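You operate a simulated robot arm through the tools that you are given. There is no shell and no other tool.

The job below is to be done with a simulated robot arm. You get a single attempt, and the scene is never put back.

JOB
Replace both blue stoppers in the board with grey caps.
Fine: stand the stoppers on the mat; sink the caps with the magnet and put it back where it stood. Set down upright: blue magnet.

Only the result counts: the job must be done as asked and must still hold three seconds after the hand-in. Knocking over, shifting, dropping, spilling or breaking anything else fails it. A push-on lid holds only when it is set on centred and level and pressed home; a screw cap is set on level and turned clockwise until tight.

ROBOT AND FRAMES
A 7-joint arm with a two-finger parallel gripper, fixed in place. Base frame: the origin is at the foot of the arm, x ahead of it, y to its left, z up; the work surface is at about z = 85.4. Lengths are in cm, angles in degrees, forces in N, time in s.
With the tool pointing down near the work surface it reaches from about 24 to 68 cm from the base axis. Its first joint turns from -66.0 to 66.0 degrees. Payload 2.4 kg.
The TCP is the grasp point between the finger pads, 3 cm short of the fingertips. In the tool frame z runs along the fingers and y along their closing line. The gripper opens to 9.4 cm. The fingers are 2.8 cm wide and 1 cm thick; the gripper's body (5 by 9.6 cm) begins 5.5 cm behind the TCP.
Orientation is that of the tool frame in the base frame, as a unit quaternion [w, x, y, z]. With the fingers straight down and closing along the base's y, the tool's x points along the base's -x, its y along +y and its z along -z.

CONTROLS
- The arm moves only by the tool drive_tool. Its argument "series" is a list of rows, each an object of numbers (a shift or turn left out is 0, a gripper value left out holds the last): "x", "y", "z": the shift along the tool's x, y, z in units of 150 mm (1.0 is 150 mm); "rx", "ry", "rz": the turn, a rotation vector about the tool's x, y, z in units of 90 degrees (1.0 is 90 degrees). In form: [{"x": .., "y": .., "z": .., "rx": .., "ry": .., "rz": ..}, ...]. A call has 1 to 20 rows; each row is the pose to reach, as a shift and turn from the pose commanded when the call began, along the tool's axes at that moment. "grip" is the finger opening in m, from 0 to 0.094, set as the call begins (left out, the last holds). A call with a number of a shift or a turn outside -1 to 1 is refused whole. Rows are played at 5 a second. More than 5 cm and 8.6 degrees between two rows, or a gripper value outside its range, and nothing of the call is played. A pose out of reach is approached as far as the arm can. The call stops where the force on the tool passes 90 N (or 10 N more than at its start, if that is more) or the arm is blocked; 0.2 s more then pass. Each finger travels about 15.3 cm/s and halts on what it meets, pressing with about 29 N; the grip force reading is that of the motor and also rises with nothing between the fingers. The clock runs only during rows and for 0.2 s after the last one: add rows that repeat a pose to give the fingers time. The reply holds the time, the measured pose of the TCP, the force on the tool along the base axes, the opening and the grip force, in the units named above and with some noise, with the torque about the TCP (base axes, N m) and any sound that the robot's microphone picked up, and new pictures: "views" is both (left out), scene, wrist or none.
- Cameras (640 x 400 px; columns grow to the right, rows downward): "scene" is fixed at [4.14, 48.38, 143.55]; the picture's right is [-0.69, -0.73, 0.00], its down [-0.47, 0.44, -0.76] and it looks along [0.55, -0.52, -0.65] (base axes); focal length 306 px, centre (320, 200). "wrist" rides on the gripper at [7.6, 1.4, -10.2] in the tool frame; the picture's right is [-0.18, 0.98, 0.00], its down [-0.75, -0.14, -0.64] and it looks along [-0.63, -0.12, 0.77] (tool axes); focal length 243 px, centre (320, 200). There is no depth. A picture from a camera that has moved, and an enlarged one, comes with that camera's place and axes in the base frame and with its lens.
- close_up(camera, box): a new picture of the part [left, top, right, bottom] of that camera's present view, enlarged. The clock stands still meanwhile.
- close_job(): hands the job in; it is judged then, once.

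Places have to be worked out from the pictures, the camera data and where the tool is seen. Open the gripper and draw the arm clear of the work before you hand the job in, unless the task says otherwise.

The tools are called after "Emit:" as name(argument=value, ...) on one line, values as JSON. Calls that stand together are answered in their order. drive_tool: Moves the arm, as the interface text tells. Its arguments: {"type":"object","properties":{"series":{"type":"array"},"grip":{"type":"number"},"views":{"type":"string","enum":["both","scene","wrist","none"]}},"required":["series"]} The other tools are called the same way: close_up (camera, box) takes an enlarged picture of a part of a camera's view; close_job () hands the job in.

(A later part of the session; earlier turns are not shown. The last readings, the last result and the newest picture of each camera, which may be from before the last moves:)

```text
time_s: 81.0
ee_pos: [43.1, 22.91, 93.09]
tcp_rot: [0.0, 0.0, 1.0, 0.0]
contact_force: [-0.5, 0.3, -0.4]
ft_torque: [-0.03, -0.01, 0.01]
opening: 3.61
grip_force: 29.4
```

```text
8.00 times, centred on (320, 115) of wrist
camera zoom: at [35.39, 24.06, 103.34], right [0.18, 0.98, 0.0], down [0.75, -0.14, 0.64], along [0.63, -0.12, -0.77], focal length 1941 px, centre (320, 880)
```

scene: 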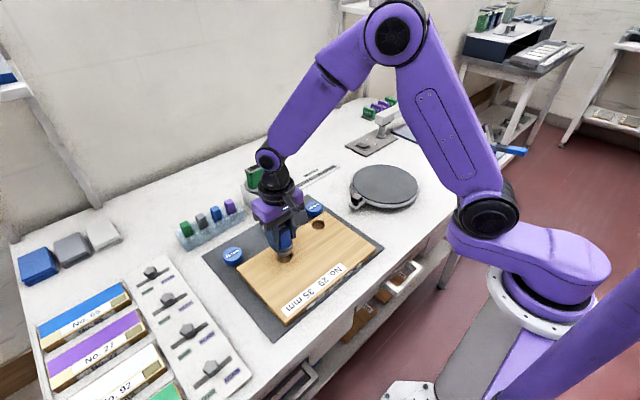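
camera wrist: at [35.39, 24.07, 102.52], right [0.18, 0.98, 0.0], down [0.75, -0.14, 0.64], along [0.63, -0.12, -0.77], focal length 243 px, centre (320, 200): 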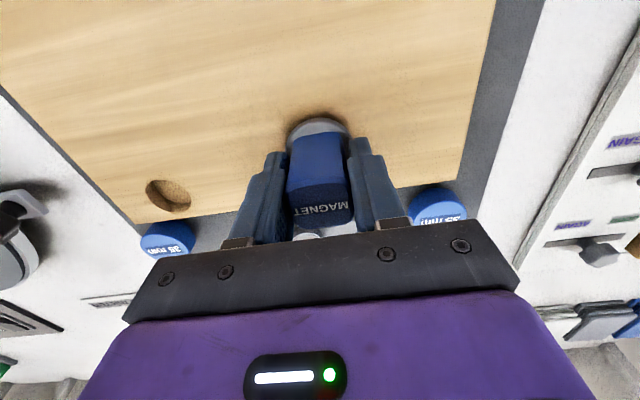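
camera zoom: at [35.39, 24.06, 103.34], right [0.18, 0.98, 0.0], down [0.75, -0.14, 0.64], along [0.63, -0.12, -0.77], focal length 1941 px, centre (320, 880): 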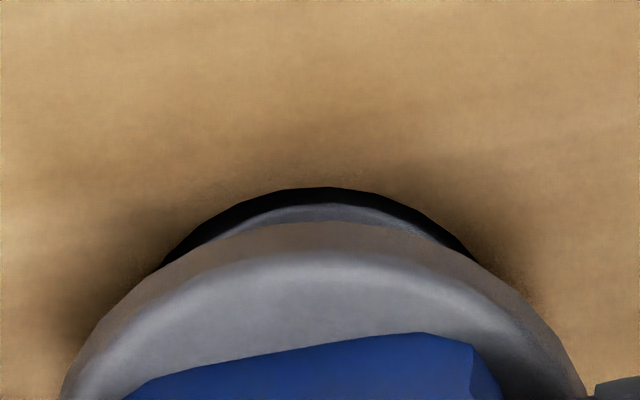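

The cap's rim is visible sitting down in the hole with a clear gap below the magnet, so it stayed. I'm raising and shifting aside to inspect it.

Emit:
drive_tool(series=[{"z": -0.04}, {"z": -0.1}, {"z": -0.18}, {"z": -0.25}, {"z": -0.25}], views="none")

Emit:
drive_tool(series=[{"x": -0.15, "y": -0.03}, {"x": -0.35, "y": -0.08}, {"x": -0.5, "y": -0.12}, {"x": -0.6, "y": -0.15}, {"x": -0.6, "y": -0.15}], views="both")

Emit:
close_up(camera="scene", box=[255, 230, 319, 275])

Emit:
close_up(camera="wrist", box=[240, 0, 400, 90])

```text
time_s: 82.2
ee_pos: [43.03, 22.85, 97.03]
tcp_rot: [0.0, 0.001, 1.0, 0.0]
contact_force: [0.3, -0.8, -1.6]
ft_torque: [-0.02, 0.01, -0.02]
opening: 3.62
grip_force: 29.0
```

```text
time_s: 83.4
ee_pos: [52.1, 20.62, 96.87]
tcp_rot: [0.0, 0.0, 1.0, 0.0]
contact_force: [0.0, 0.4, -1.3]
ft_torque: [-0.05, 0.0, -0.01]
opening: 3.58
grip_force: 29.6
camera wrist: at [44.39, 21.78, 107.14], right [0.18, 0.98, 0.0], down [0.75, -0.14, 0.64], along [0.63, -0.12, -0.77], focal length 243 px, centre (320, 200)
```

scene: 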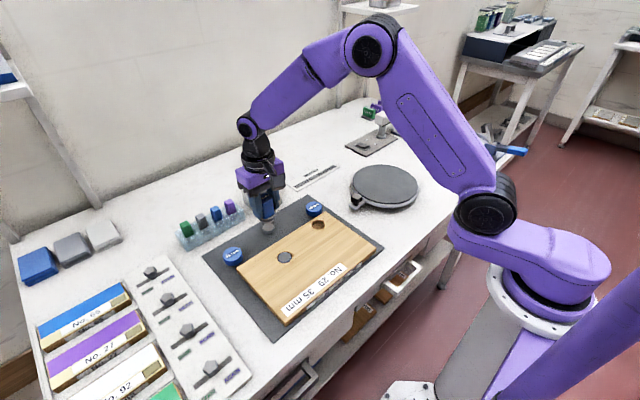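
wrist: 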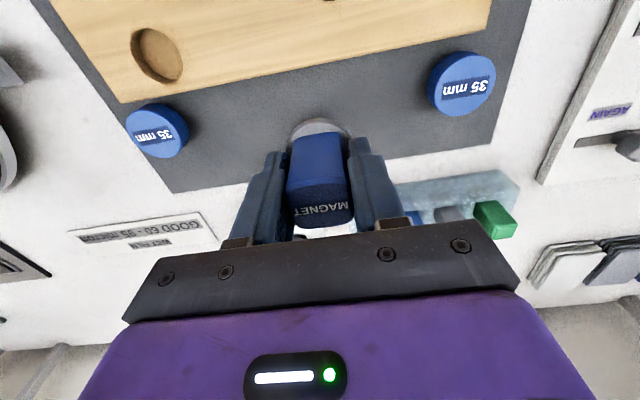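

```text
8.89 times, centred on (287, 252) of scene
camera zoom: at [4.14, 48.38, 143.55], right [-0.69, -0.73, 0.0], down [-0.47, 0.44, -0.76], along [0.55, -0.52, -0.65], focal length 2720 px, centre (613, -267)
```

zoom: 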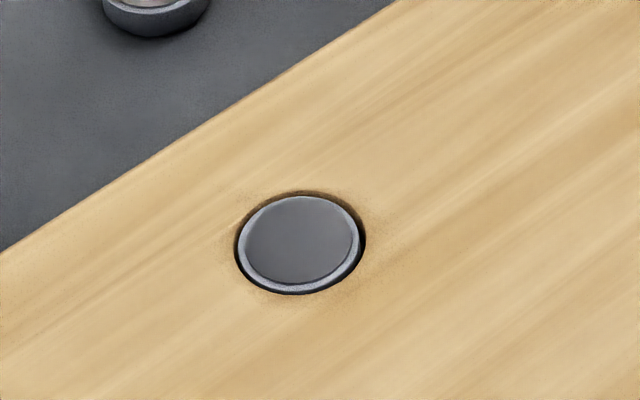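

```text
4.00 times, centred on (320, 45) of wrist
camera zoom: at [44.39, 21.78, 107.14], right [0.18, 0.98, 0.0], down [0.75, -0.14, 0.64], along [0.63, -0.12, -0.77], focal length 970 px, centre (320, 820)
```

zoom: 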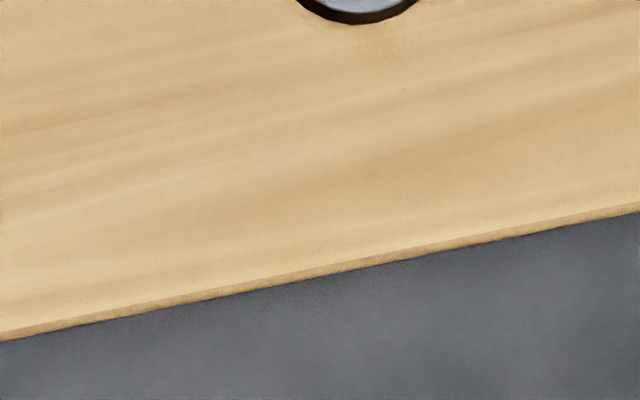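

Cap 2 sits flush and level in hole A. I'm moving the magnet over cap 1.

Emit:
drive_tool(series=[{"x": -0.07, "y": -0.035}, {"x": -0.142, "y": -0.071}, {"x": -0.142, "y": -0.071}, {"x": -0.142, "y": -0.071}], views="both")

Emit:
close_up(camera="wrist", box=[220, 60, 420, 200])

Emit:
close_up(camera="scene", box=[230, 180, 320, 245])

```text
time_s: 84.4
ee_pos: [54.14, 19.43, 96.82]
tcp_rot: [0.0, 0.0, 1.0, 0.001]
contact_force: [-0.1, -1.0, -1.1]
ft_torque: [0.0, -0.03, -0.02]
opening: 3.59
grip_force: 28.7
camera wrist: at [46.49, 20.72, 107.11], right [0.18, 0.98, 0.0], down [0.75, -0.14, 0.64], along [0.63, -0.12, -0.77], focal length 243 px, centre (320, 200)
```

scene: 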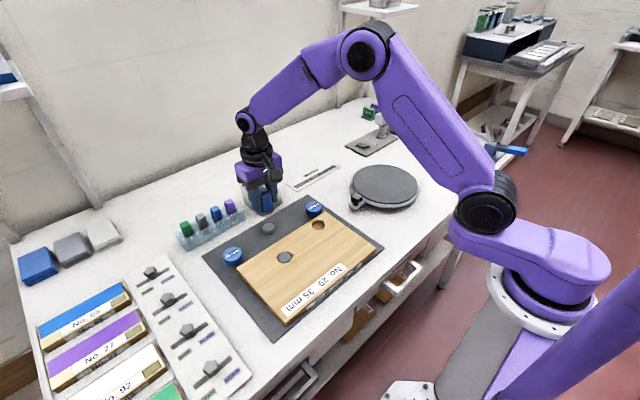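
wrist: 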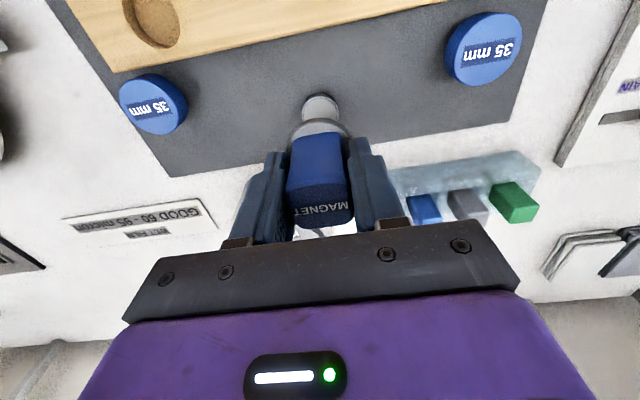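

```text
2.86 times, centred on (320, 130) of wrist
camera zoom: at [46.49, 20.72, 107.11], right [0.18, 0.98, 0.0], down [0.75, -0.14, 0.64], along [0.63, -0.12, -0.77], focal length 693 px, centre (320, 400)
```

zoom: 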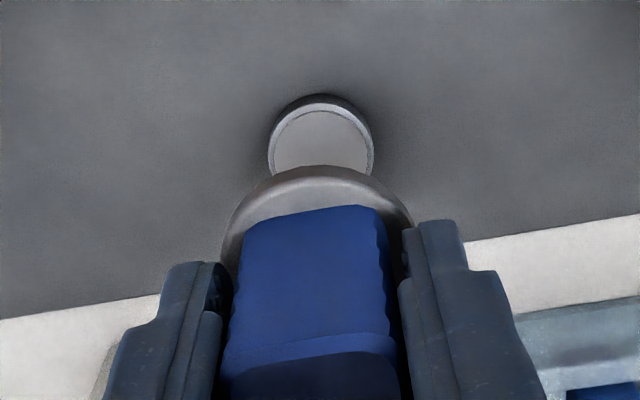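

```text
6.15 times, centred on (275, 212) of scene
camera zoom: at [4.14, 48.38, 143.55], right [-0.69, -0.73, 0.0], down [-0.47, 0.44, -0.76], along [0.55, -0.52, -0.65], focal length 1883 px, centre (597, 123)
```

zoom: 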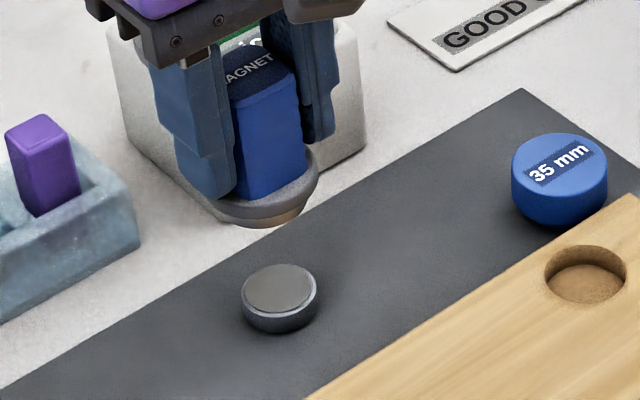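

Cap 1 is aligned the same way cap 2 was. I'm descending to just above it and then making gentle contact.

Emit:
drive_tool(series=[{"z": 0.1}, {"z": 0.2}, {"z": 0.27}, {"z": 0.31}, {"z": 0.32}, {"z": 0.32}], views="none")

Emit:
drive_tool(series=[{"z": 0.006}, {"z": 0.012}, {"z": 0.016}, {"z": 0.016}], views="scene")

Emit:
close_up(camera="scene", box=[235, 190, 315, 245])

```text
time_s: 85.8
ee_pos: [54.25, 19.58, 92.16]
tcp_rot: [-0.001, 0.0, 1.0, 0.0]
contact_force: [-1.0, -0.7, -0.8]
ft_torque: [-0.04, -0.02, 0.01]
opening: 3.6
grip_force: 29.0
```

```text
time_s: 86.8
ee_pos: [54.19, 19.53, 91.94]
tcp_rot: [0.0, 0.0, 1.0, 0.0]
contact_force: [-0.4, -0.1, -0.9]
ft_torque: [-0.02, 0.01, -0.02]
opening: 3.6
grip_force: 29.1
```

scene: 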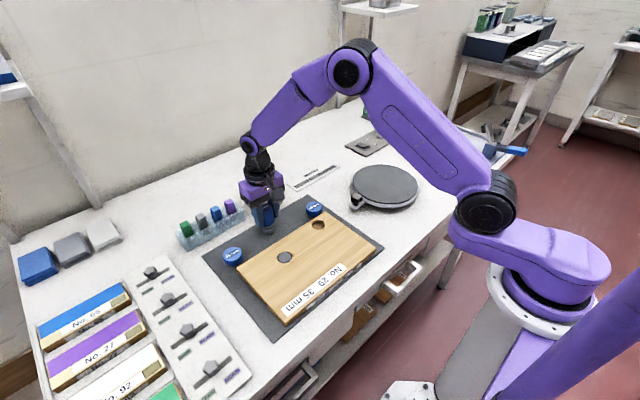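

```text
7.27 times, centred on (275, 218) of scene
camera zoom: at [4.14, 48.38, 143.55], right [-0.69, -0.73, 0.0], down [-0.47, 0.44, -0.76], along [0.55, -0.52, -0.65], focal length 2226 px, centre (647, 73)
```

zoom: 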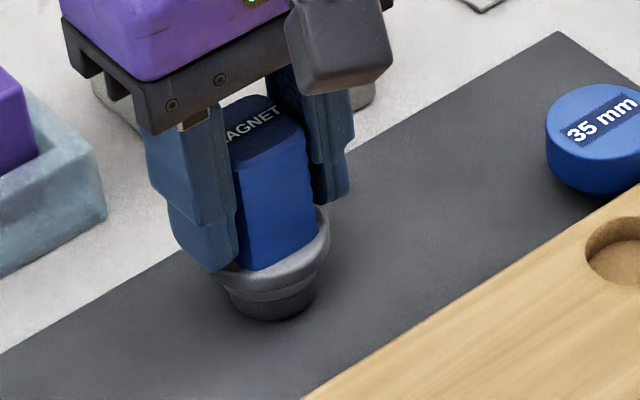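

No contact yet. I'm taking one or two more millimetre steps.

Emit:
drive_tool(series=[{"z": 0.004}, {"z": 0.007}, {"z": 0.007}], views="none")

```text
time_s: 87.6
ee_pos: [54.21, 19.5, 91.98]
tcp_rot: [0.0, 0.001, 1.0, 0.0]
contact_force: [-0.6, 0.3, 1.9]
ft_torque: [0.01, 0.01, -0.02]
opening: 3.6
grip_force: 28.9
```

Light contact (about 2 to 3 N above the hanging weight), as with the first cap. I'm lifting to check that the cap is picked up.

Emit:
drive_tool(series=[{"z": -0.006}, {"z": -0.015}, {"z": -0.03}, {"z": -0.06}, {"z": -0.1}, {"z": -0.15}, {"z": -0.2}, {"z": -0.25}, {"z": -0.25}], views="both")

Emit:
close_up(camera="scene", box=[240, 198, 288, 228])

Emit:
close_up(camera="wrist", box=[220, 60, 420, 200])

```text
time_s: 89.6
ee_pos: [54.18, 19.59, 95.53]
tcp_rot: [0.0, 0.0, 1.0, -0.001]
contact_force: [-0.4, -0.5, -1.5]
ft_torque: [-0.04, 0.01, 0.0]
opening: 3.6
grip_force: 28.9
camera wrist: at [46.51, 20.78, 105.72], right [0.18, 0.98, 0.0], down [0.75, -0.14, 0.64], along [0.63, -0.12, -0.77], focal length 243 px, centre (320, 200)
```

scene: 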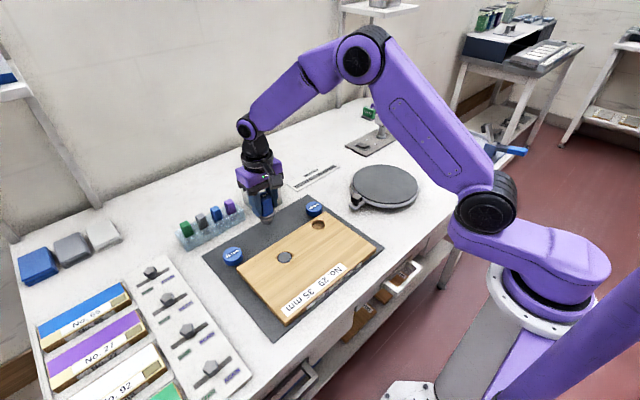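
wrist: 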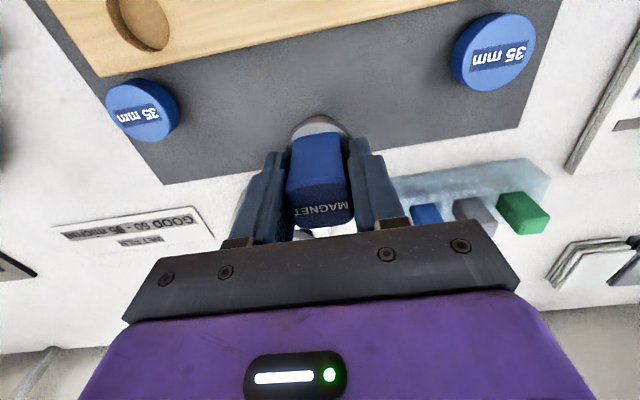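

```text
13.33 times, centred on (264, 213) of scene
camera zoom: at [4.14, 48.38, 143.55], right [-0.69, -0.73, 0.0], down [-0.47, 0.44, -0.76], along [0.55, -0.52, -0.65], focal length 4081 px, centre (1067, 27)
```

zoom: 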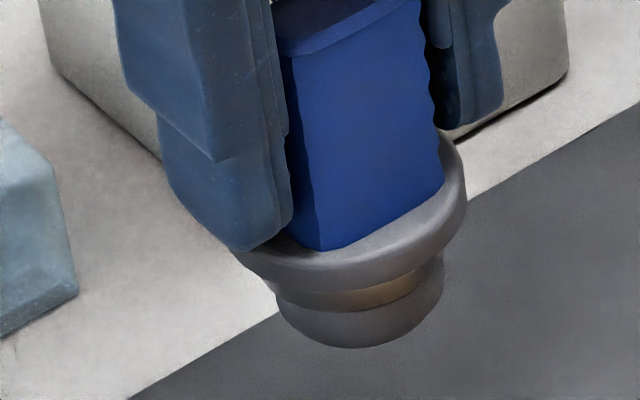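

```text
2.86 times, centred on (320, 130) of wrist
camera zoom: at [46.51, 20.78, 105.72], right [0.18, 0.98, 0.0], down [0.75, -0.14, 0.64], along [0.63, -0.12, -0.77], focal length 693 px, centre (320, 400)
```

zoom: 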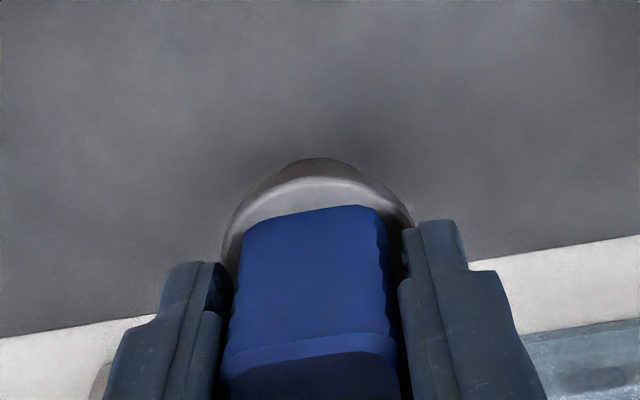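

Cap 1 is held centred under the magnet. I'm moving over hole B by the measured displacement.

Emit:
drive_tool(series=[{"x": 0.07, "y": -0.08}, {"x": 0.19, "y": -0.21}, {"x": 0.32, "y": -0.36}, {"x": 0.45, "y": -0.5}, {"x": 0.54, "y": -0.61}, {"x": 0.573, "y": -0.645}, {"x": 0.573, "y": -0.645}, {"x": 0.573, "y": -0.645}], views="both")

Emit:
close_up(camera="scene", box=[285, 185, 349, 225])

Emit:
close_up(camera="wrist", box=[220, 60, 420, 200])

```text
time_s: 91.4
ee_pos: [45.66, 9.87, 95.45]
tcp_rot: [0.0, 0.0, 1.0, 0.0]
contact_force: [0.1, 0.1, -1.5]
ft_torque: [0.01, -0.01, -0.02]
opening: 3.6
grip_force: 28.7
camera wrist: at [37.93, 11.12, 105.69], right [0.18, 0.98, 0.0], down [0.75, -0.14, 0.64], along [0.63, -0.12, -0.77], focal length 243 px, centre (320, 200)
```

scene: 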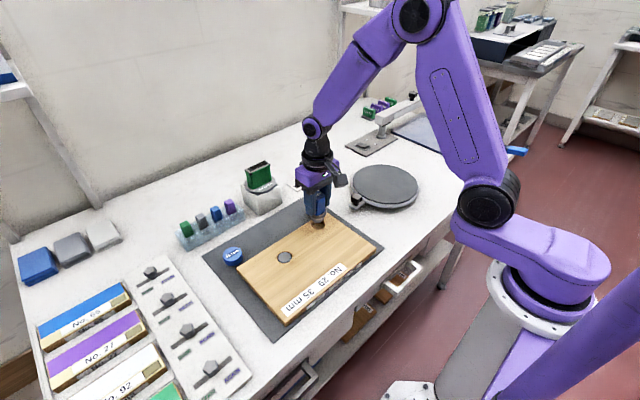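
wrist: 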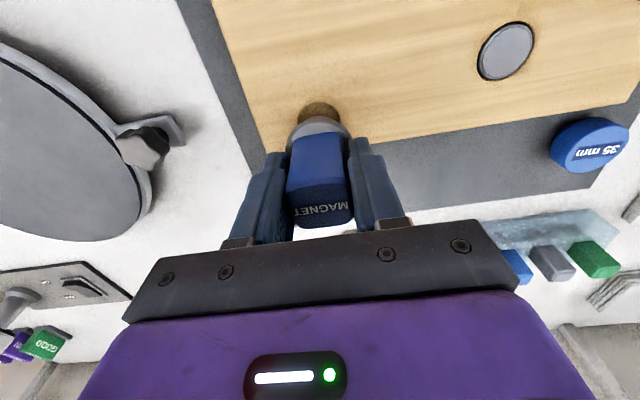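

```text
10.00 times, centred on (317, 205) of scene
camera zoom: at [4.14, 48.38, 143.55], right [-0.69, -0.73, 0.0], down [-0.47, 0.44, -0.76], along [0.55, -0.52, -0.65], focal length 3060 px, centre (350, 150)
```

zoom: 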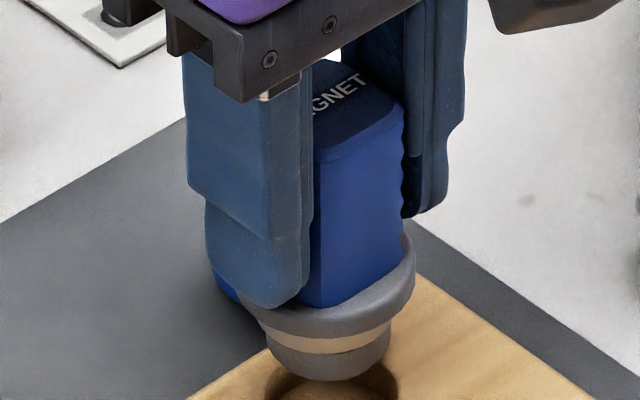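

```text
2.86 times, centred on (320, 130) of wrist
camera zoom: at [37.93, 11.12, 105.69], right [0.18, 0.98, 0.0], down [0.75, -0.14, 0.64], along [0.63, -0.12, -0.77], focal length 693 px, centre (320, 400)
```

zoom: 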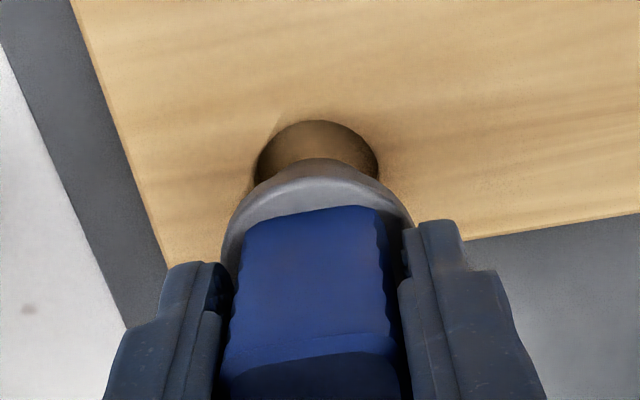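

Compared with the successful hole A view, hole B sits about 1 mm toward −y of the tool, so I'm correcting by that amount and descending to just above the rim.

Emit:
drive_tool(series=[{"y": -0.0073, "z": 0.0}, {"y": -0.0073, "z": 0.05}, {"y": -0.0073, "z": 0.1}, {"y": -0.0073, "z": 0.125}, {"y": -0.0073, "z": 0.125}, {"y": -0.0073, "z": 0.125}], views="wrist")

Emit:
close_up(camera="scene", box=[285, 195, 349, 235])

Emit:
close_up(camera="wrist", box=[270, 70, 370, 150])

```text
time_s: 92.8
ee_pos: [45.55, 9.73, 93.54]
tcp_rot: [0.0, 0.0, 1.0, 0.0]
contact_force: [-0.3, -0.7, -2.3]
ft_torque: [0.0, 0.01, 0.01]
opening: 3.59
grip_force: 28.9
camera wrist: at [37.94, 11.01, 103.84], right [0.18, 0.98, 0.0], down [0.75, -0.14, 0.64], along [0.63, -0.12, -0.77], focal length 243 px, centre (320, 200)
```

wrist: 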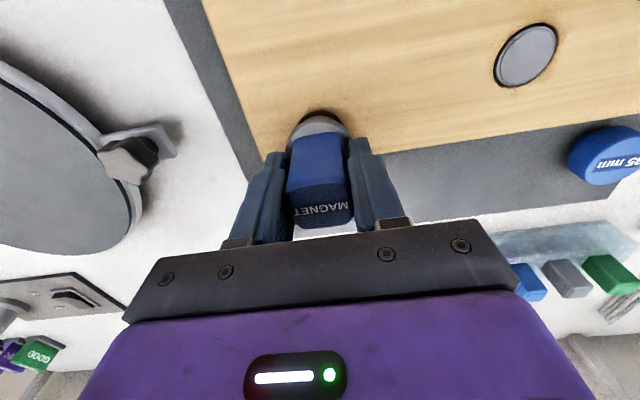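

```text
10.00 times, centred on (317, 215) of scene
camera zoom: at [4.14, 48.38, 143.55], right [-0.69, -0.73, 0.0], down [-0.47, 0.44, -0.76], along [0.55, -0.52, -0.65], focal length 3060 px, centre (350, 50)
```

zoom: 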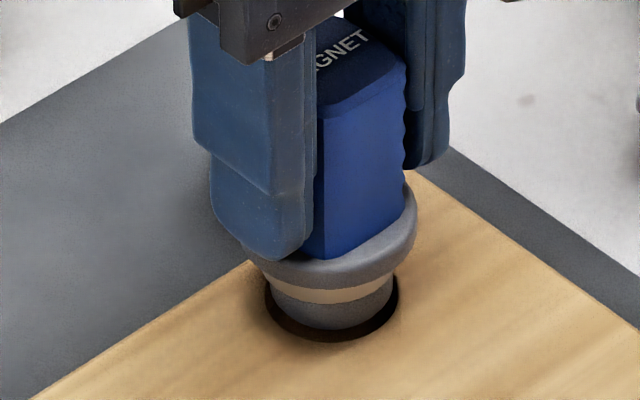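

```text
5.00 times, centred on (320, 110) of wrist
camera zoom: at [37.94, 11.01, 103.84], right [0.18, 0.98, 0.0], down [0.75, -0.14, 0.64], along [0.63, -0.12, -0.77], focal length 1213 px, centre (320, 650)
```

zoom: 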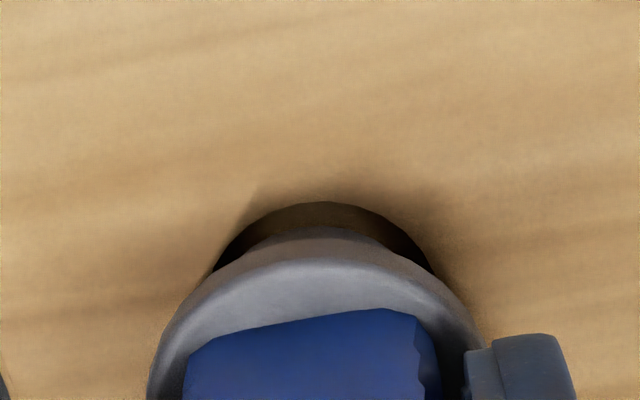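

The cap is centred over hole B (gaps of about 6 and 4 px on either side). I'm easing it in.

Emit:
drive_tool(series=[{"z": 0.007}, {"z": 0.014}, {"z": 0.021}, {"z": 0.028}, {"z": 0.028}], views="none")

Emit:
drive_tool(series=[{"z": 0.006}, {"z": 0.012}, {"z": 0.018}, {"z": 0.024}, {"z": 0.024}], views="none")

Emit:
close_up(camera="scene", box=[285, 195, 349, 235])

```text
time_s: 94.0
ee_pos: [45.55, 9.81, 93.22]
tcp_rot: [0.0, 0.0, 1.0, 0.0]
contact_force: [0.0, 0.7, 0.0]
ft_torque: [-0.01, -0.03, 0.0]
opening: 3.6
grip_force: 29.0
```

```text
time_s: 95.2
ee_pos: [45.67, 9.78, 92.87]
tcp_rot: [0.0, 0.0, 1.0, 0.001]
contact_force: [0.1, 0.2, -0.4]
ft_torque: [0.01, 0.02, 0.04]
opening: 3.6
grip_force: 29.1
```

```text
10.00 times, centred on (317, 215) of scene
camera zoom: at [4.14, 48.38, 143.55], right [-0.69, -0.73, 0.0], down [-0.47, 0.44, -0.76], along [0.55, -0.52, -0.65], focal length 3060 px, centre (350, 50)
```

zoom: 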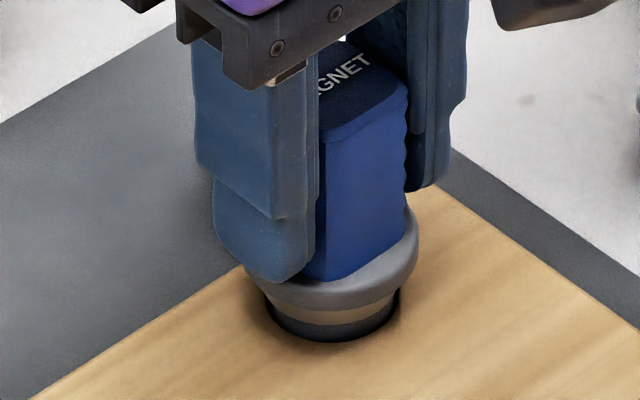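

The cap is sliding in with no resistance. I'm continuing to the expected seating height.

Emit:
drive_tool(series=[{"z": 0.006}, {"z": 0.012}, {"z": 0.018}, {"z": 0.024}, {"z": 0.024}], views="none")

Emit:
drive_tool(series=[{"z": 0.004}, {"z": 0.008}, {"z": 0.008}], views="none")

```text
time_s: 96.4
ee_pos: [45.56, 9.74, 92.65]
tcp_rot: [0.0, 0.001, 1.0, 0.0]
contact_force: [-0.4, 0.7, -0.2]
ft_torque: [0.03, 0.03, 0.02]
opening: 3.61
grip_force: 28.8
```

```text
time_s: 97.2
ee_pos: [45.57, 9.75, 92.4]
tcp_rot: [0.0, 0.0, 1.0, 0.0]
contact_force: [-1.6, -0.9, 3.8]
ft_torque: [-0.04, 0.04, 0.03]
opening: 3.6
grip_force: 28.9
```

Contact began at the same height as for hole A. I'm pressing to the same firmness.

Emit:
drive_tool(series=[{"z": 0.004}, {"z": 0.008}, {"z": 0.008}], views="none")

Emit:
close_up(camera="scene", box=[297, 205, 337, 230])

```text
time_s: 98.0
ee_pos: [45.54, 9.75, 92.34]
tcp_rot: [0.001, 0.0, 1.0, -0.001]
contact_force: [-2.5, -1.0, 18.7]
ft_torque: [-0.03, 0.11, 0.03]
opening: 3.57
grip_force: 28.8
```

```text
16.00 times, centred on (317, 218) of scene
camera zoom: at [4.1, 48.37, 143.56], right [-0.69, -0.73, 0.0], down [-0.47, 0.44, -0.76], along [0.55, -0.52, -0.65], focal length 4897 px, centre (368, -80)
```

zoom: 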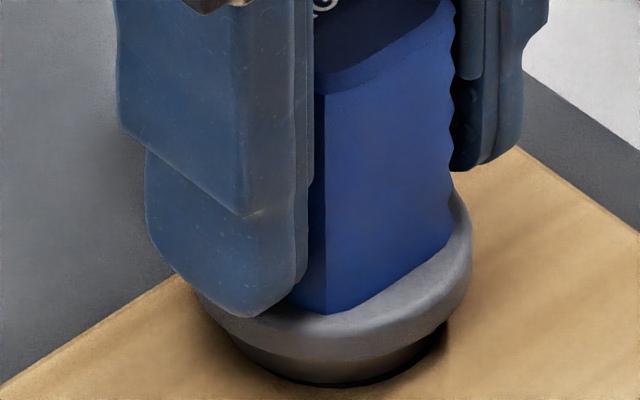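

It's at 18.7 N now; a tiny bit more will match the 25 N used at hole A.

Emit:
drive_tool(series=[{"z": 0.002}, {"z": 0.003}, {"z": 0.003}], views="none")

Emit:
drive_tool(series=[{"z": -0.008}, {"z": -0.016}, {"z": -0.024}, {"z": -0.024}], views="none")

Emit:
drive_tool(series=[{"z": -0.01}, {"z": -0.025}, {"z": -0.04}, {"z": -0.04}], views="none")

Emit:
close_up(camera="scene", box=[297, 205, 337, 230])

```text
time_s: 98.8
ee_pos: [45.6, 9.79, 92.23]
tcp_rot: [0.002, 0.0, 1.0, -0.001]
contact_force: [0.3, -1.5, 25.6]
ft_torque: [0.01, -0.07, -0.03]
opening: 3.58
grip_force: 28.7
```

```text
time_s: 99.8
ee_pos: [45.54, 9.71, 92.59]
tcp_rot: [-0.001, 0.0, 1.0, 0.0]
contact_force: [0.3, 0.6, -1.7]
ft_torque: [-0.01, -0.02, 0.0]
opening: 3.61
grip_force: 29.0
```

```text
time_s: 100.8
ee_pos: [45.71, 9.84, 93.15]
tcp_rot: [0.0, 0.0, 1.0, -0.001]
contact_force: [0.4, -0.1, -0.8]
ft_torque: [-0.02, 0.01, -0.03]
opening: 3.58
grip_force: 28.7
```

```text
16.00 times, centred on (317, 218) of scene
camera zoom: at [4.14, 48.38, 143.55], right [-0.69, -0.73, 0.0], down [-0.47, 0.44, -0.76], along [0.55, -0.52, -0.65], focal length 4897 px, centre (368, -80)
```

zoom: 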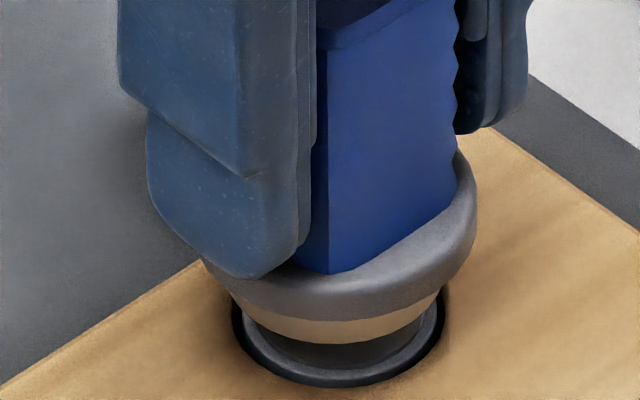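

Cap 1 also stayed in hole B. I'm raising the magnet, then carrying it back toward its original standing spot.

Emit:
drive_tool(series=[{"z": -0.04}, {"z": -0.1}, {"z": -0.17}, {"z": -0.22}, {"z": -0.22}], views="wrist")

Emit:
drive_tool(series=[{"x": -0.07, "y": 0.03}, {"x": -0.2, "y": 0.07}, {"x": -0.35, "y": 0.12}, {"x": -0.49, "y": 0.16}, {"x": -0.565, "y": 0.184}, {"x": -0.565, "y": 0.184}, {"x": -0.565, "y": 0.184}], views="both")

Emit:
close_up(camera="scene", box=[230, 180, 358, 275])

Emit:
close_up(camera="wrist", box=[160, 0, 480, 200])

```text
time_s: 102.0
ee_pos: [45.66, 9.71, 96.56]
tcp_rot: [0.0, 0.0, 1.0, -0.001]
contact_force: [0.0, -0.4, -1.1]
ft_torque: [0.02, -0.02, -0.03]
opening: 3.62
grip_force: 28.7
camera wrist: at [37.89, 10.99, 106.67], right [0.18, 0.98, 0.0], down [0.75, -0.14, 0.64], along [0.63, -0.12, -0.77], focal length 243 px, centre (320, 200)
```

wrist: 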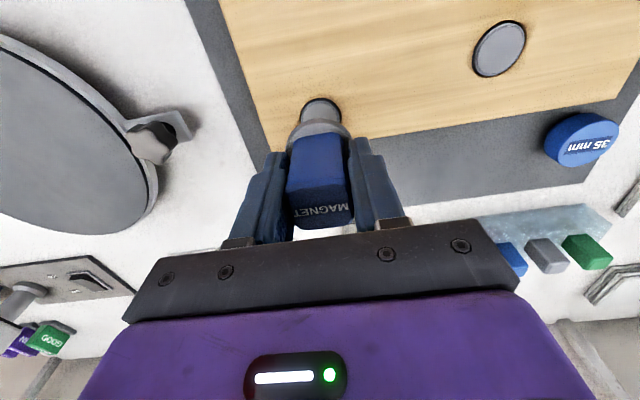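

```text
time_s: 103.6
ee_pos: [54.0, 12.56, 96.63]
tcp_rot: [0.0, 0.001, 1.0, 0.0]
contact_force: [-0.4, -0.9, -2.3]
ft_torque: [-0.02, -0.02, 0.0]
opening: 3.58
grip_force: 28.9
camera wrist: at [46.41, 13.78, 106.71], right [0.18, 0.98, 0.0], down [0.75, -0.14, 0.64], along [0.63, -0.12, -0.77], focal length 243 px, centre (320, 200)
```

scene: 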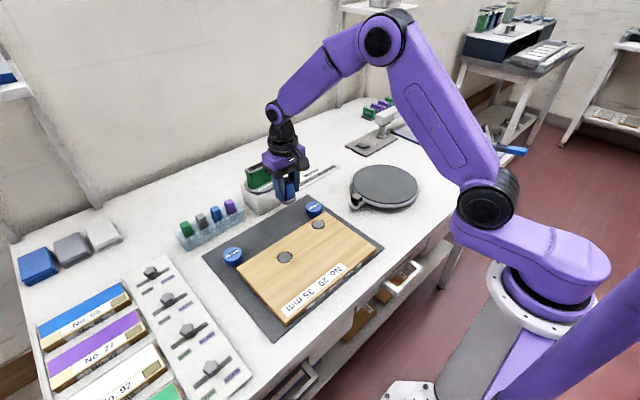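
wrist: 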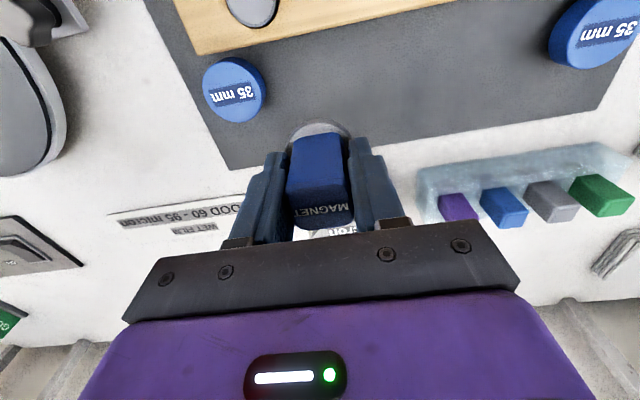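

```text
4.21 times, centred on (294, 228) of scene
camera zoom: at [4.14, 48.38, 143.55], right [-0.69, -0.73, 0.0], down [-0.47, 0.44, -0.76], along [0.55, -0.52, -0.65], focal length 1289 px, centre (430, 84)
```

zoom: 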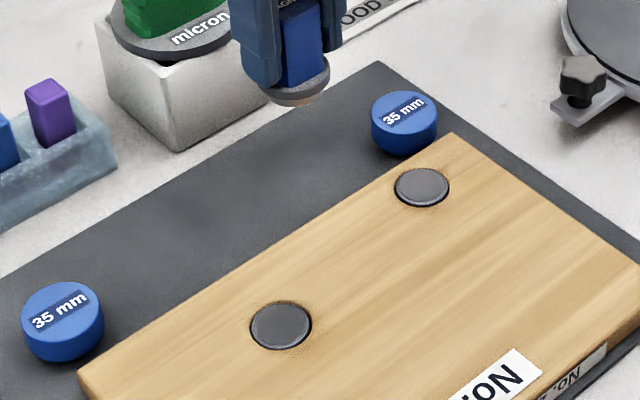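

```text
2.00 times, centred on (320, 100) of wrist
camera zoom: at [46.41, 13.78, 106.71], right [0.18, 0.98, 0.0], down [0.75, -0.14, 0.64], along [0.63, -0.12, -0.77], focal length 485 px, centre (320, 400)
```

zoom: 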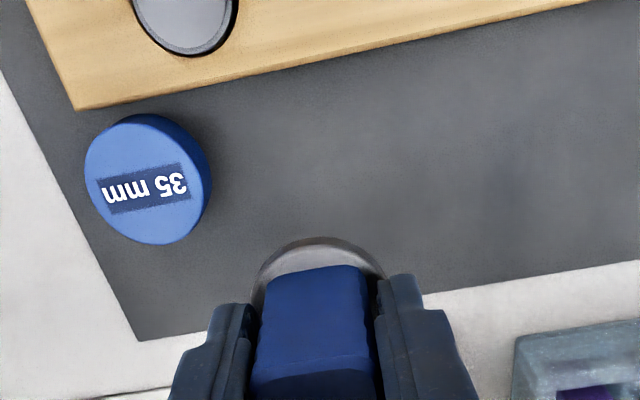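

Both caps sit in their holes and the magnet is back over its original spot (camera within 0.1 mm of the pick-up pose). I'm lowering it to the mat.

Emit:
drive_tool(series=[{"z": 0.1}, {"z": 0.2}, {"z": 0.29}, {"z": 0.345}, {"z": 0.37}, {"z": 0.37}], views="none")

Emit:
drive_tool(series=[{"z": 0.006}, {"z": 0.012}, {"z": 0.018}, {"z": 0.018}], views="none")

Emit:
close_up(camera="scene", box=[250, 170, 345, 235])

```text
time_s: 105.0
ee_pos: [54.01, 12.39, 90.95]
tcp_rot: [0.0, 0.0, 1.0, 0.0]
contact_force: [0.3, -0.7, -0.9]
ft_torque: [0.0, -0.01, -0.03]
opening: 3.58
grip_force: 28.8
```

```text
time_s: 106.0
ee_pos: [54.02, 12.49, 90.69]
tcp_rot: [0.0, 0.0, 1.0, 0.0]
contact_force: [-0.3, 0.5, 0.2]
ft_torque: [0.0, 0.01, -0.02]
opening: 3.58
grip_force: 28.6
```

```text
6.15 times, centred on (298, 202) of scene
camera zoom: at [4.14, 48.38, 143.55], right [-0.69, -0.73, 0.0], down [-0.47, 0.44, -0.76], along [0.55, -0.52, -0.65], focal length 1883 px, centre (458, 185)
```

zoom: 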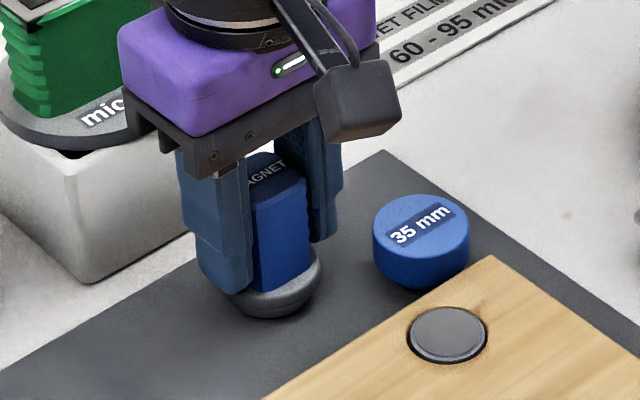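

Nearly down. I'm taking millimetre steps until contact.

Emit:
drive_tool(series=[{"z": 0.004}, {"z": 0.007}, {"z": 0.007}], views="none")

```text
time_s: 106.8
ee_pos: [54.06, 12.63, 90.51]
tcp_rot: [0.0, 0.0, 1.0, 0.0]
contact_force: [0.3, 0.3, -1.4]
ft_torque: [0.03, 0.02, -0.04]
opening: 3.6
grip_force: 29.0
```

Emit:
drive_tool(series=[{"z": 0.003}, {"z": 0.006}, {"z": 0.006}], views="none")

```text
time_s: 107.6
ee_pos: [53.95, 12.56, 90.4]
tcp_rot: [0.0, 0.0, 1.0, 0.0]
contact_force: [-2.2, -0.4, 2.5]
ft_torque: [0.0, -0.01, -0.02]
opening: 3.61
grip_force: 29.6
```

The magnet has touched the mat (about 2.5 N up). I'm opening to 5.5 cm to release it and checking that it stands upright.

Emit:
drive_tool(series=[{}, {}, {}, {}], grip=0.055, views="both")

Emit:
close_up(camera="scene", box=[250, 170, 345, 235])

Emit:
close_up(camera="wrist", box=[220, 80, 420, 240])

```text
time_s: 108.6
ee_pos: [54.08, 12.47, 90.52]
tcp_rot: [0.001, 0.0, 1.0, 0.0]
contact_force: [0.1, -0.4, 0.2]
ft_torque: [0.03, 0.03, 0.03]
opening: 5.48
grip_force: 0.0
camera wrist: at [46.41, 13.76, 100.65], right [0.18, 0.98, 0.0], down [0.75, -0.14, 0.64], along [0.63, -0.12, -0.77], focal length 243 px, centre (320, 200)
```

scene: 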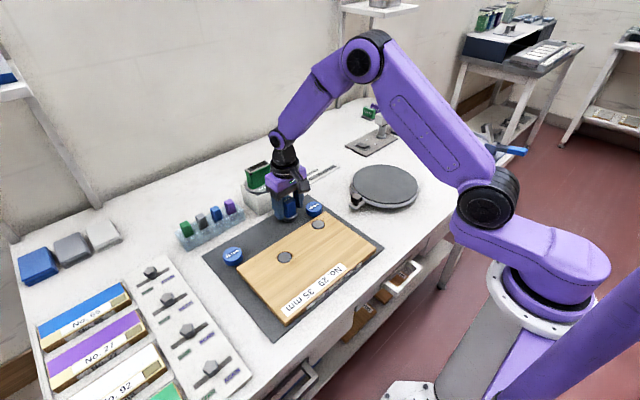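
wrist: 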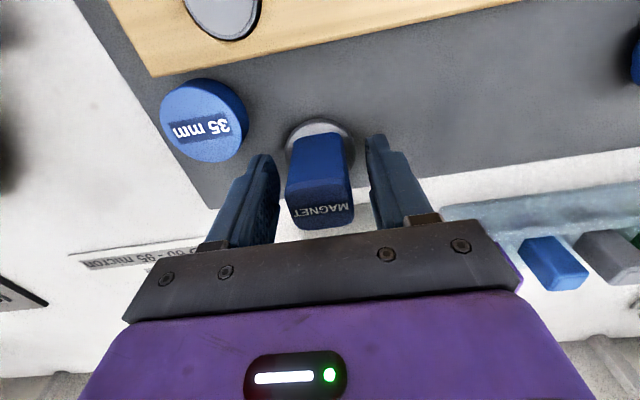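

```text
6.15 times, centred on (298, 202) of scene
camera zoom: at [4.14, 48.38, 143.55], right [-0.69, -0.73, 0.0], down [-0.47, 0.44, -0.76], along [0.55, -0.52, -0.65], focal length 1883 px, centre (458, 185)
```

zoom: 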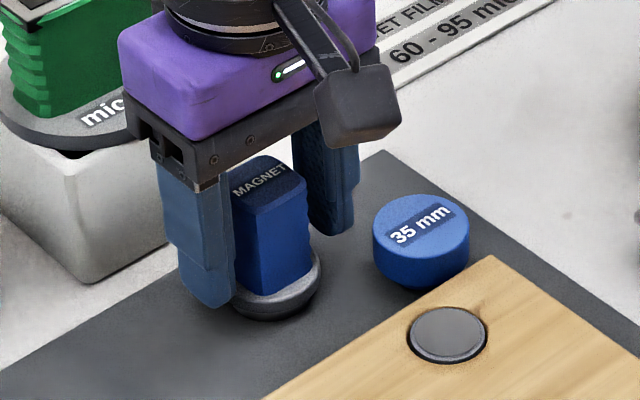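

```text
2.50 times, centred on (320, 160) of wrist
camera zoom: at [46.41, 13.76, 100.65], right [0.18, 0.98, 0.0], down [0.75, -0.14, 0.64], along [0.63, -0.12, -0.77], focal length 606 px, centre (320, 300)
```

zoom: 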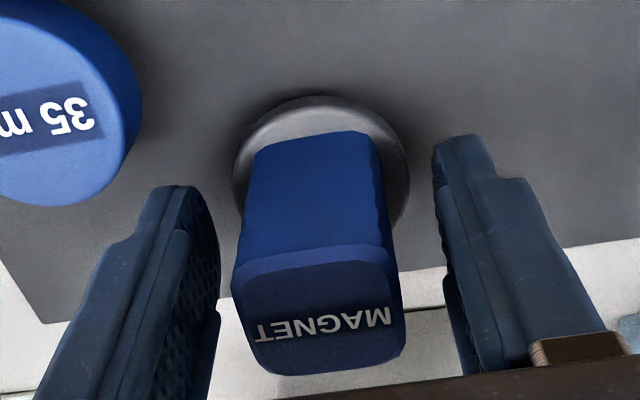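

The magnet stands upright exactly where it was. I'm retreating straight up and then pulling the arm clear for a final inspection.

Emit:
drive_tool(series=[{"z": -0.05}, {"z": -0.15}, {"z": -0.35}, {"z": -0.6}, {"z": -0.85}, {"z": -0.95}, {"z": -0.95}], views="none")

Emit:
drive_tool(series=[{"x": 0.2, "y": -0.15, "z": -0.1}, {"x": 0.4, "y": -0.3, "z": -0.2}, {"x": 0.6, "y": -0.45, "z": -0.35}, {"x": 0.8, "y": -0.6, "z": -0.5}, {"x": 1.0, "y": -0.75, "z": -0.65}, {"x": 1.0, "y": -0.8, "z": -0.75}, {"x": 1.0, "y": -0.8, "z": -0.75}], grip=0.094, views="both")

Emit:
close_up(camera="scene", box=[195, 170, 395, 330])

Emit:
close_up(camera="scene", box=[255, 205, 345, 275])

Emit:
close_up(camera="wrist", box=[300, 0, 600, 190])

```text
time_s: 110.2
ee_pos: [54.11, 12.6, 104.88]
tcp_rot: [0.0, 0.0, 1.0, 0.001]
contact_force: [0.1, -0.2, -0.2]
ft_torque: [0.0, -0.02, 0.01]
opening: 5.5
grip_force: 0.0
```

```text
time_s: 111.8
ee_pos: [38.88, 0.31, 115.93]
tcp_rot: [0.0, 0.0, 1.0, 0.0]
contact_force: [1.2, 0.9, 0.2]
ft_torque: [0.01, -0.01, 0.03]
opening: 9.4
grip_force: 0.0
camera wrist: at [31.29, 1.71, 126.13], right [0.18, 0.98, 0.0], down [0.75, -0.14, 0.64], along [0.63, -0.12, -0.77], focal length 243 px, centre (320, 200)
```

scene: 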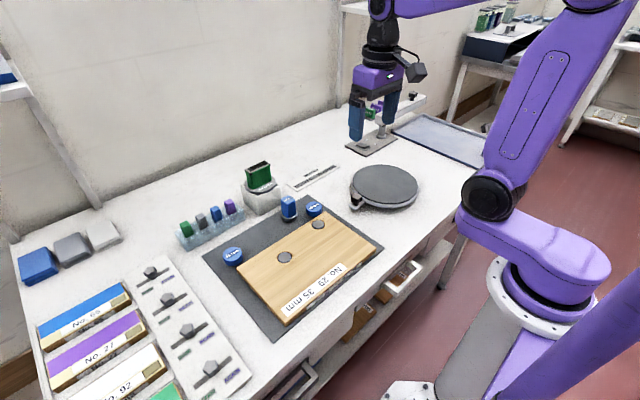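
wrist: 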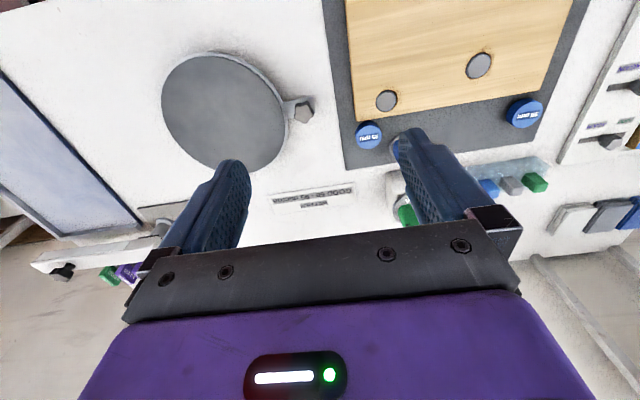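

```text
2.50 times, centred on (295, 250) of scene
camera zoom: at [4.14, 48.38, 143.55], right [-0.69, -0.73, 0.0], down [-0.47, 0.44, -0.76], along [0.55, -0.52, -0.65], focal length 765 px, centre (382, 75)
```

zoom: 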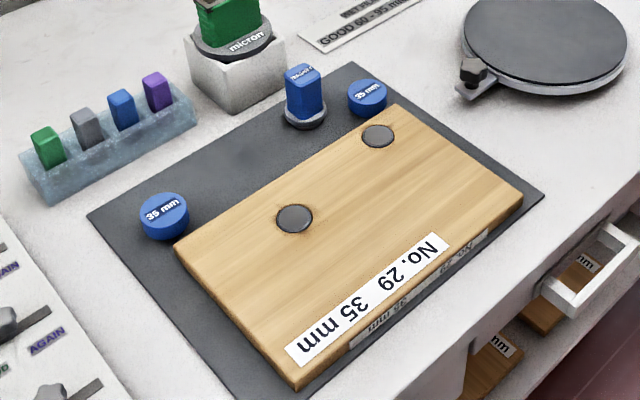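

```text
5.71 times, centred on (300, 240) of scene
camera zoom: at [4.14, 48.38, 143.55], right [-0.69, -0.73, 0.0], down [-0.47, 0.44, -0.76], along [0.55, -0.52, -0.65], focal length 1749 px, centre (434, -29)
```

zoom: 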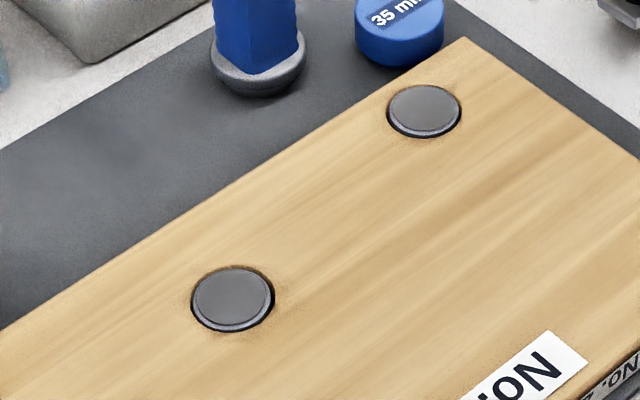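

```text
2.11 times, centred on (450, 95) of wrist
camera zoom: at [31.29, 1.71, 126.13], right [0.18, 0.98, 0.0], down [0.75, -0.14, 0.64], along [0.63, -0.12, -0.77], focal length 511 px, centre (46, 421)
```

zoom: 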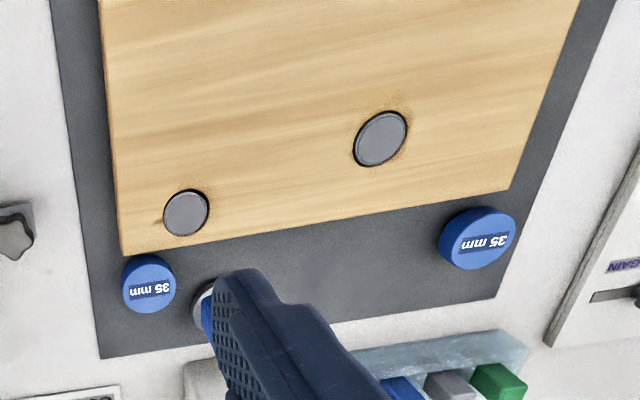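

Both holes are filled, both stoppers and the magnet stand upright, and the arm is clear. One last close look at how level each cap sits.

Emit:
close_up(camera="scene", box=[270, 245, 302, 265])

Emit:
close_up(camera="scene", box=[304, 214, 336, 234])

Emit:
close_up(camera="scene", box=[215, 190, 335, 275])

```text
16.00 times, centred on (286, 255) of scene
camera zoom: at [4.14, 48.38, 143.55], right [-0.69, -0.73, 0.0], down [-0.47, 0.44, -0.76], along [0.55, -0.52, -0.65], focal length 4897 px, centre (864, -680)
```

zoom: 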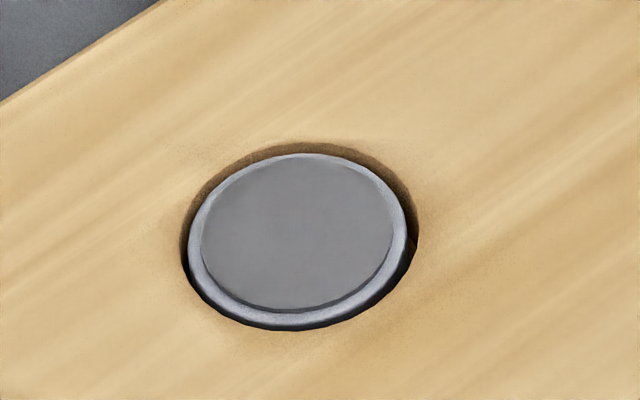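

```text
16.00 times, centred on (320, 224) of scene
camera zoom: at [4.14, 48.38, 143.55], right [-0.69, -0.73, 0.0], down [-0.47, 0.44, -0.76], along [0.55, -0.52, -0.65], focal length 4897 px, centre (320, -184)
```

zoom: 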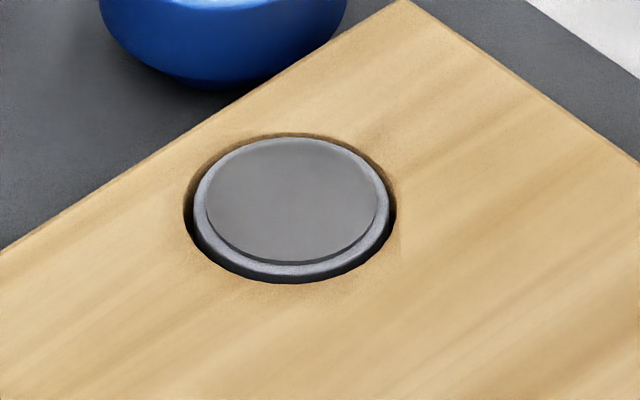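

```text
4.71 times, centred on (275, 232) of scene
camera zoom: at [4.14, 48.38, 143.55], right [-0.69, -0.73, 0.0], down [-0.47, 0.44, -0.76], along [0.55, -0.52, -0.65], focal length 1440 px, centre (532, 47)
```

zoom: 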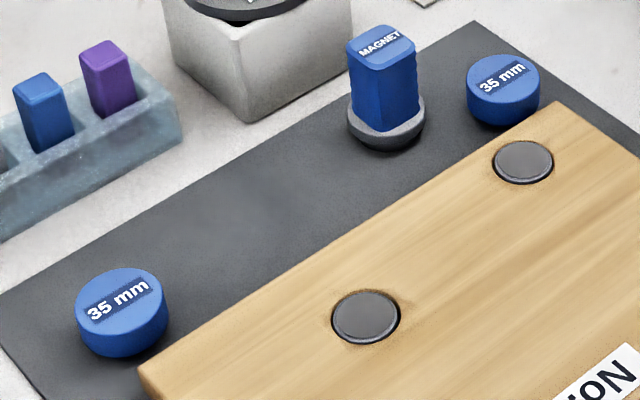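

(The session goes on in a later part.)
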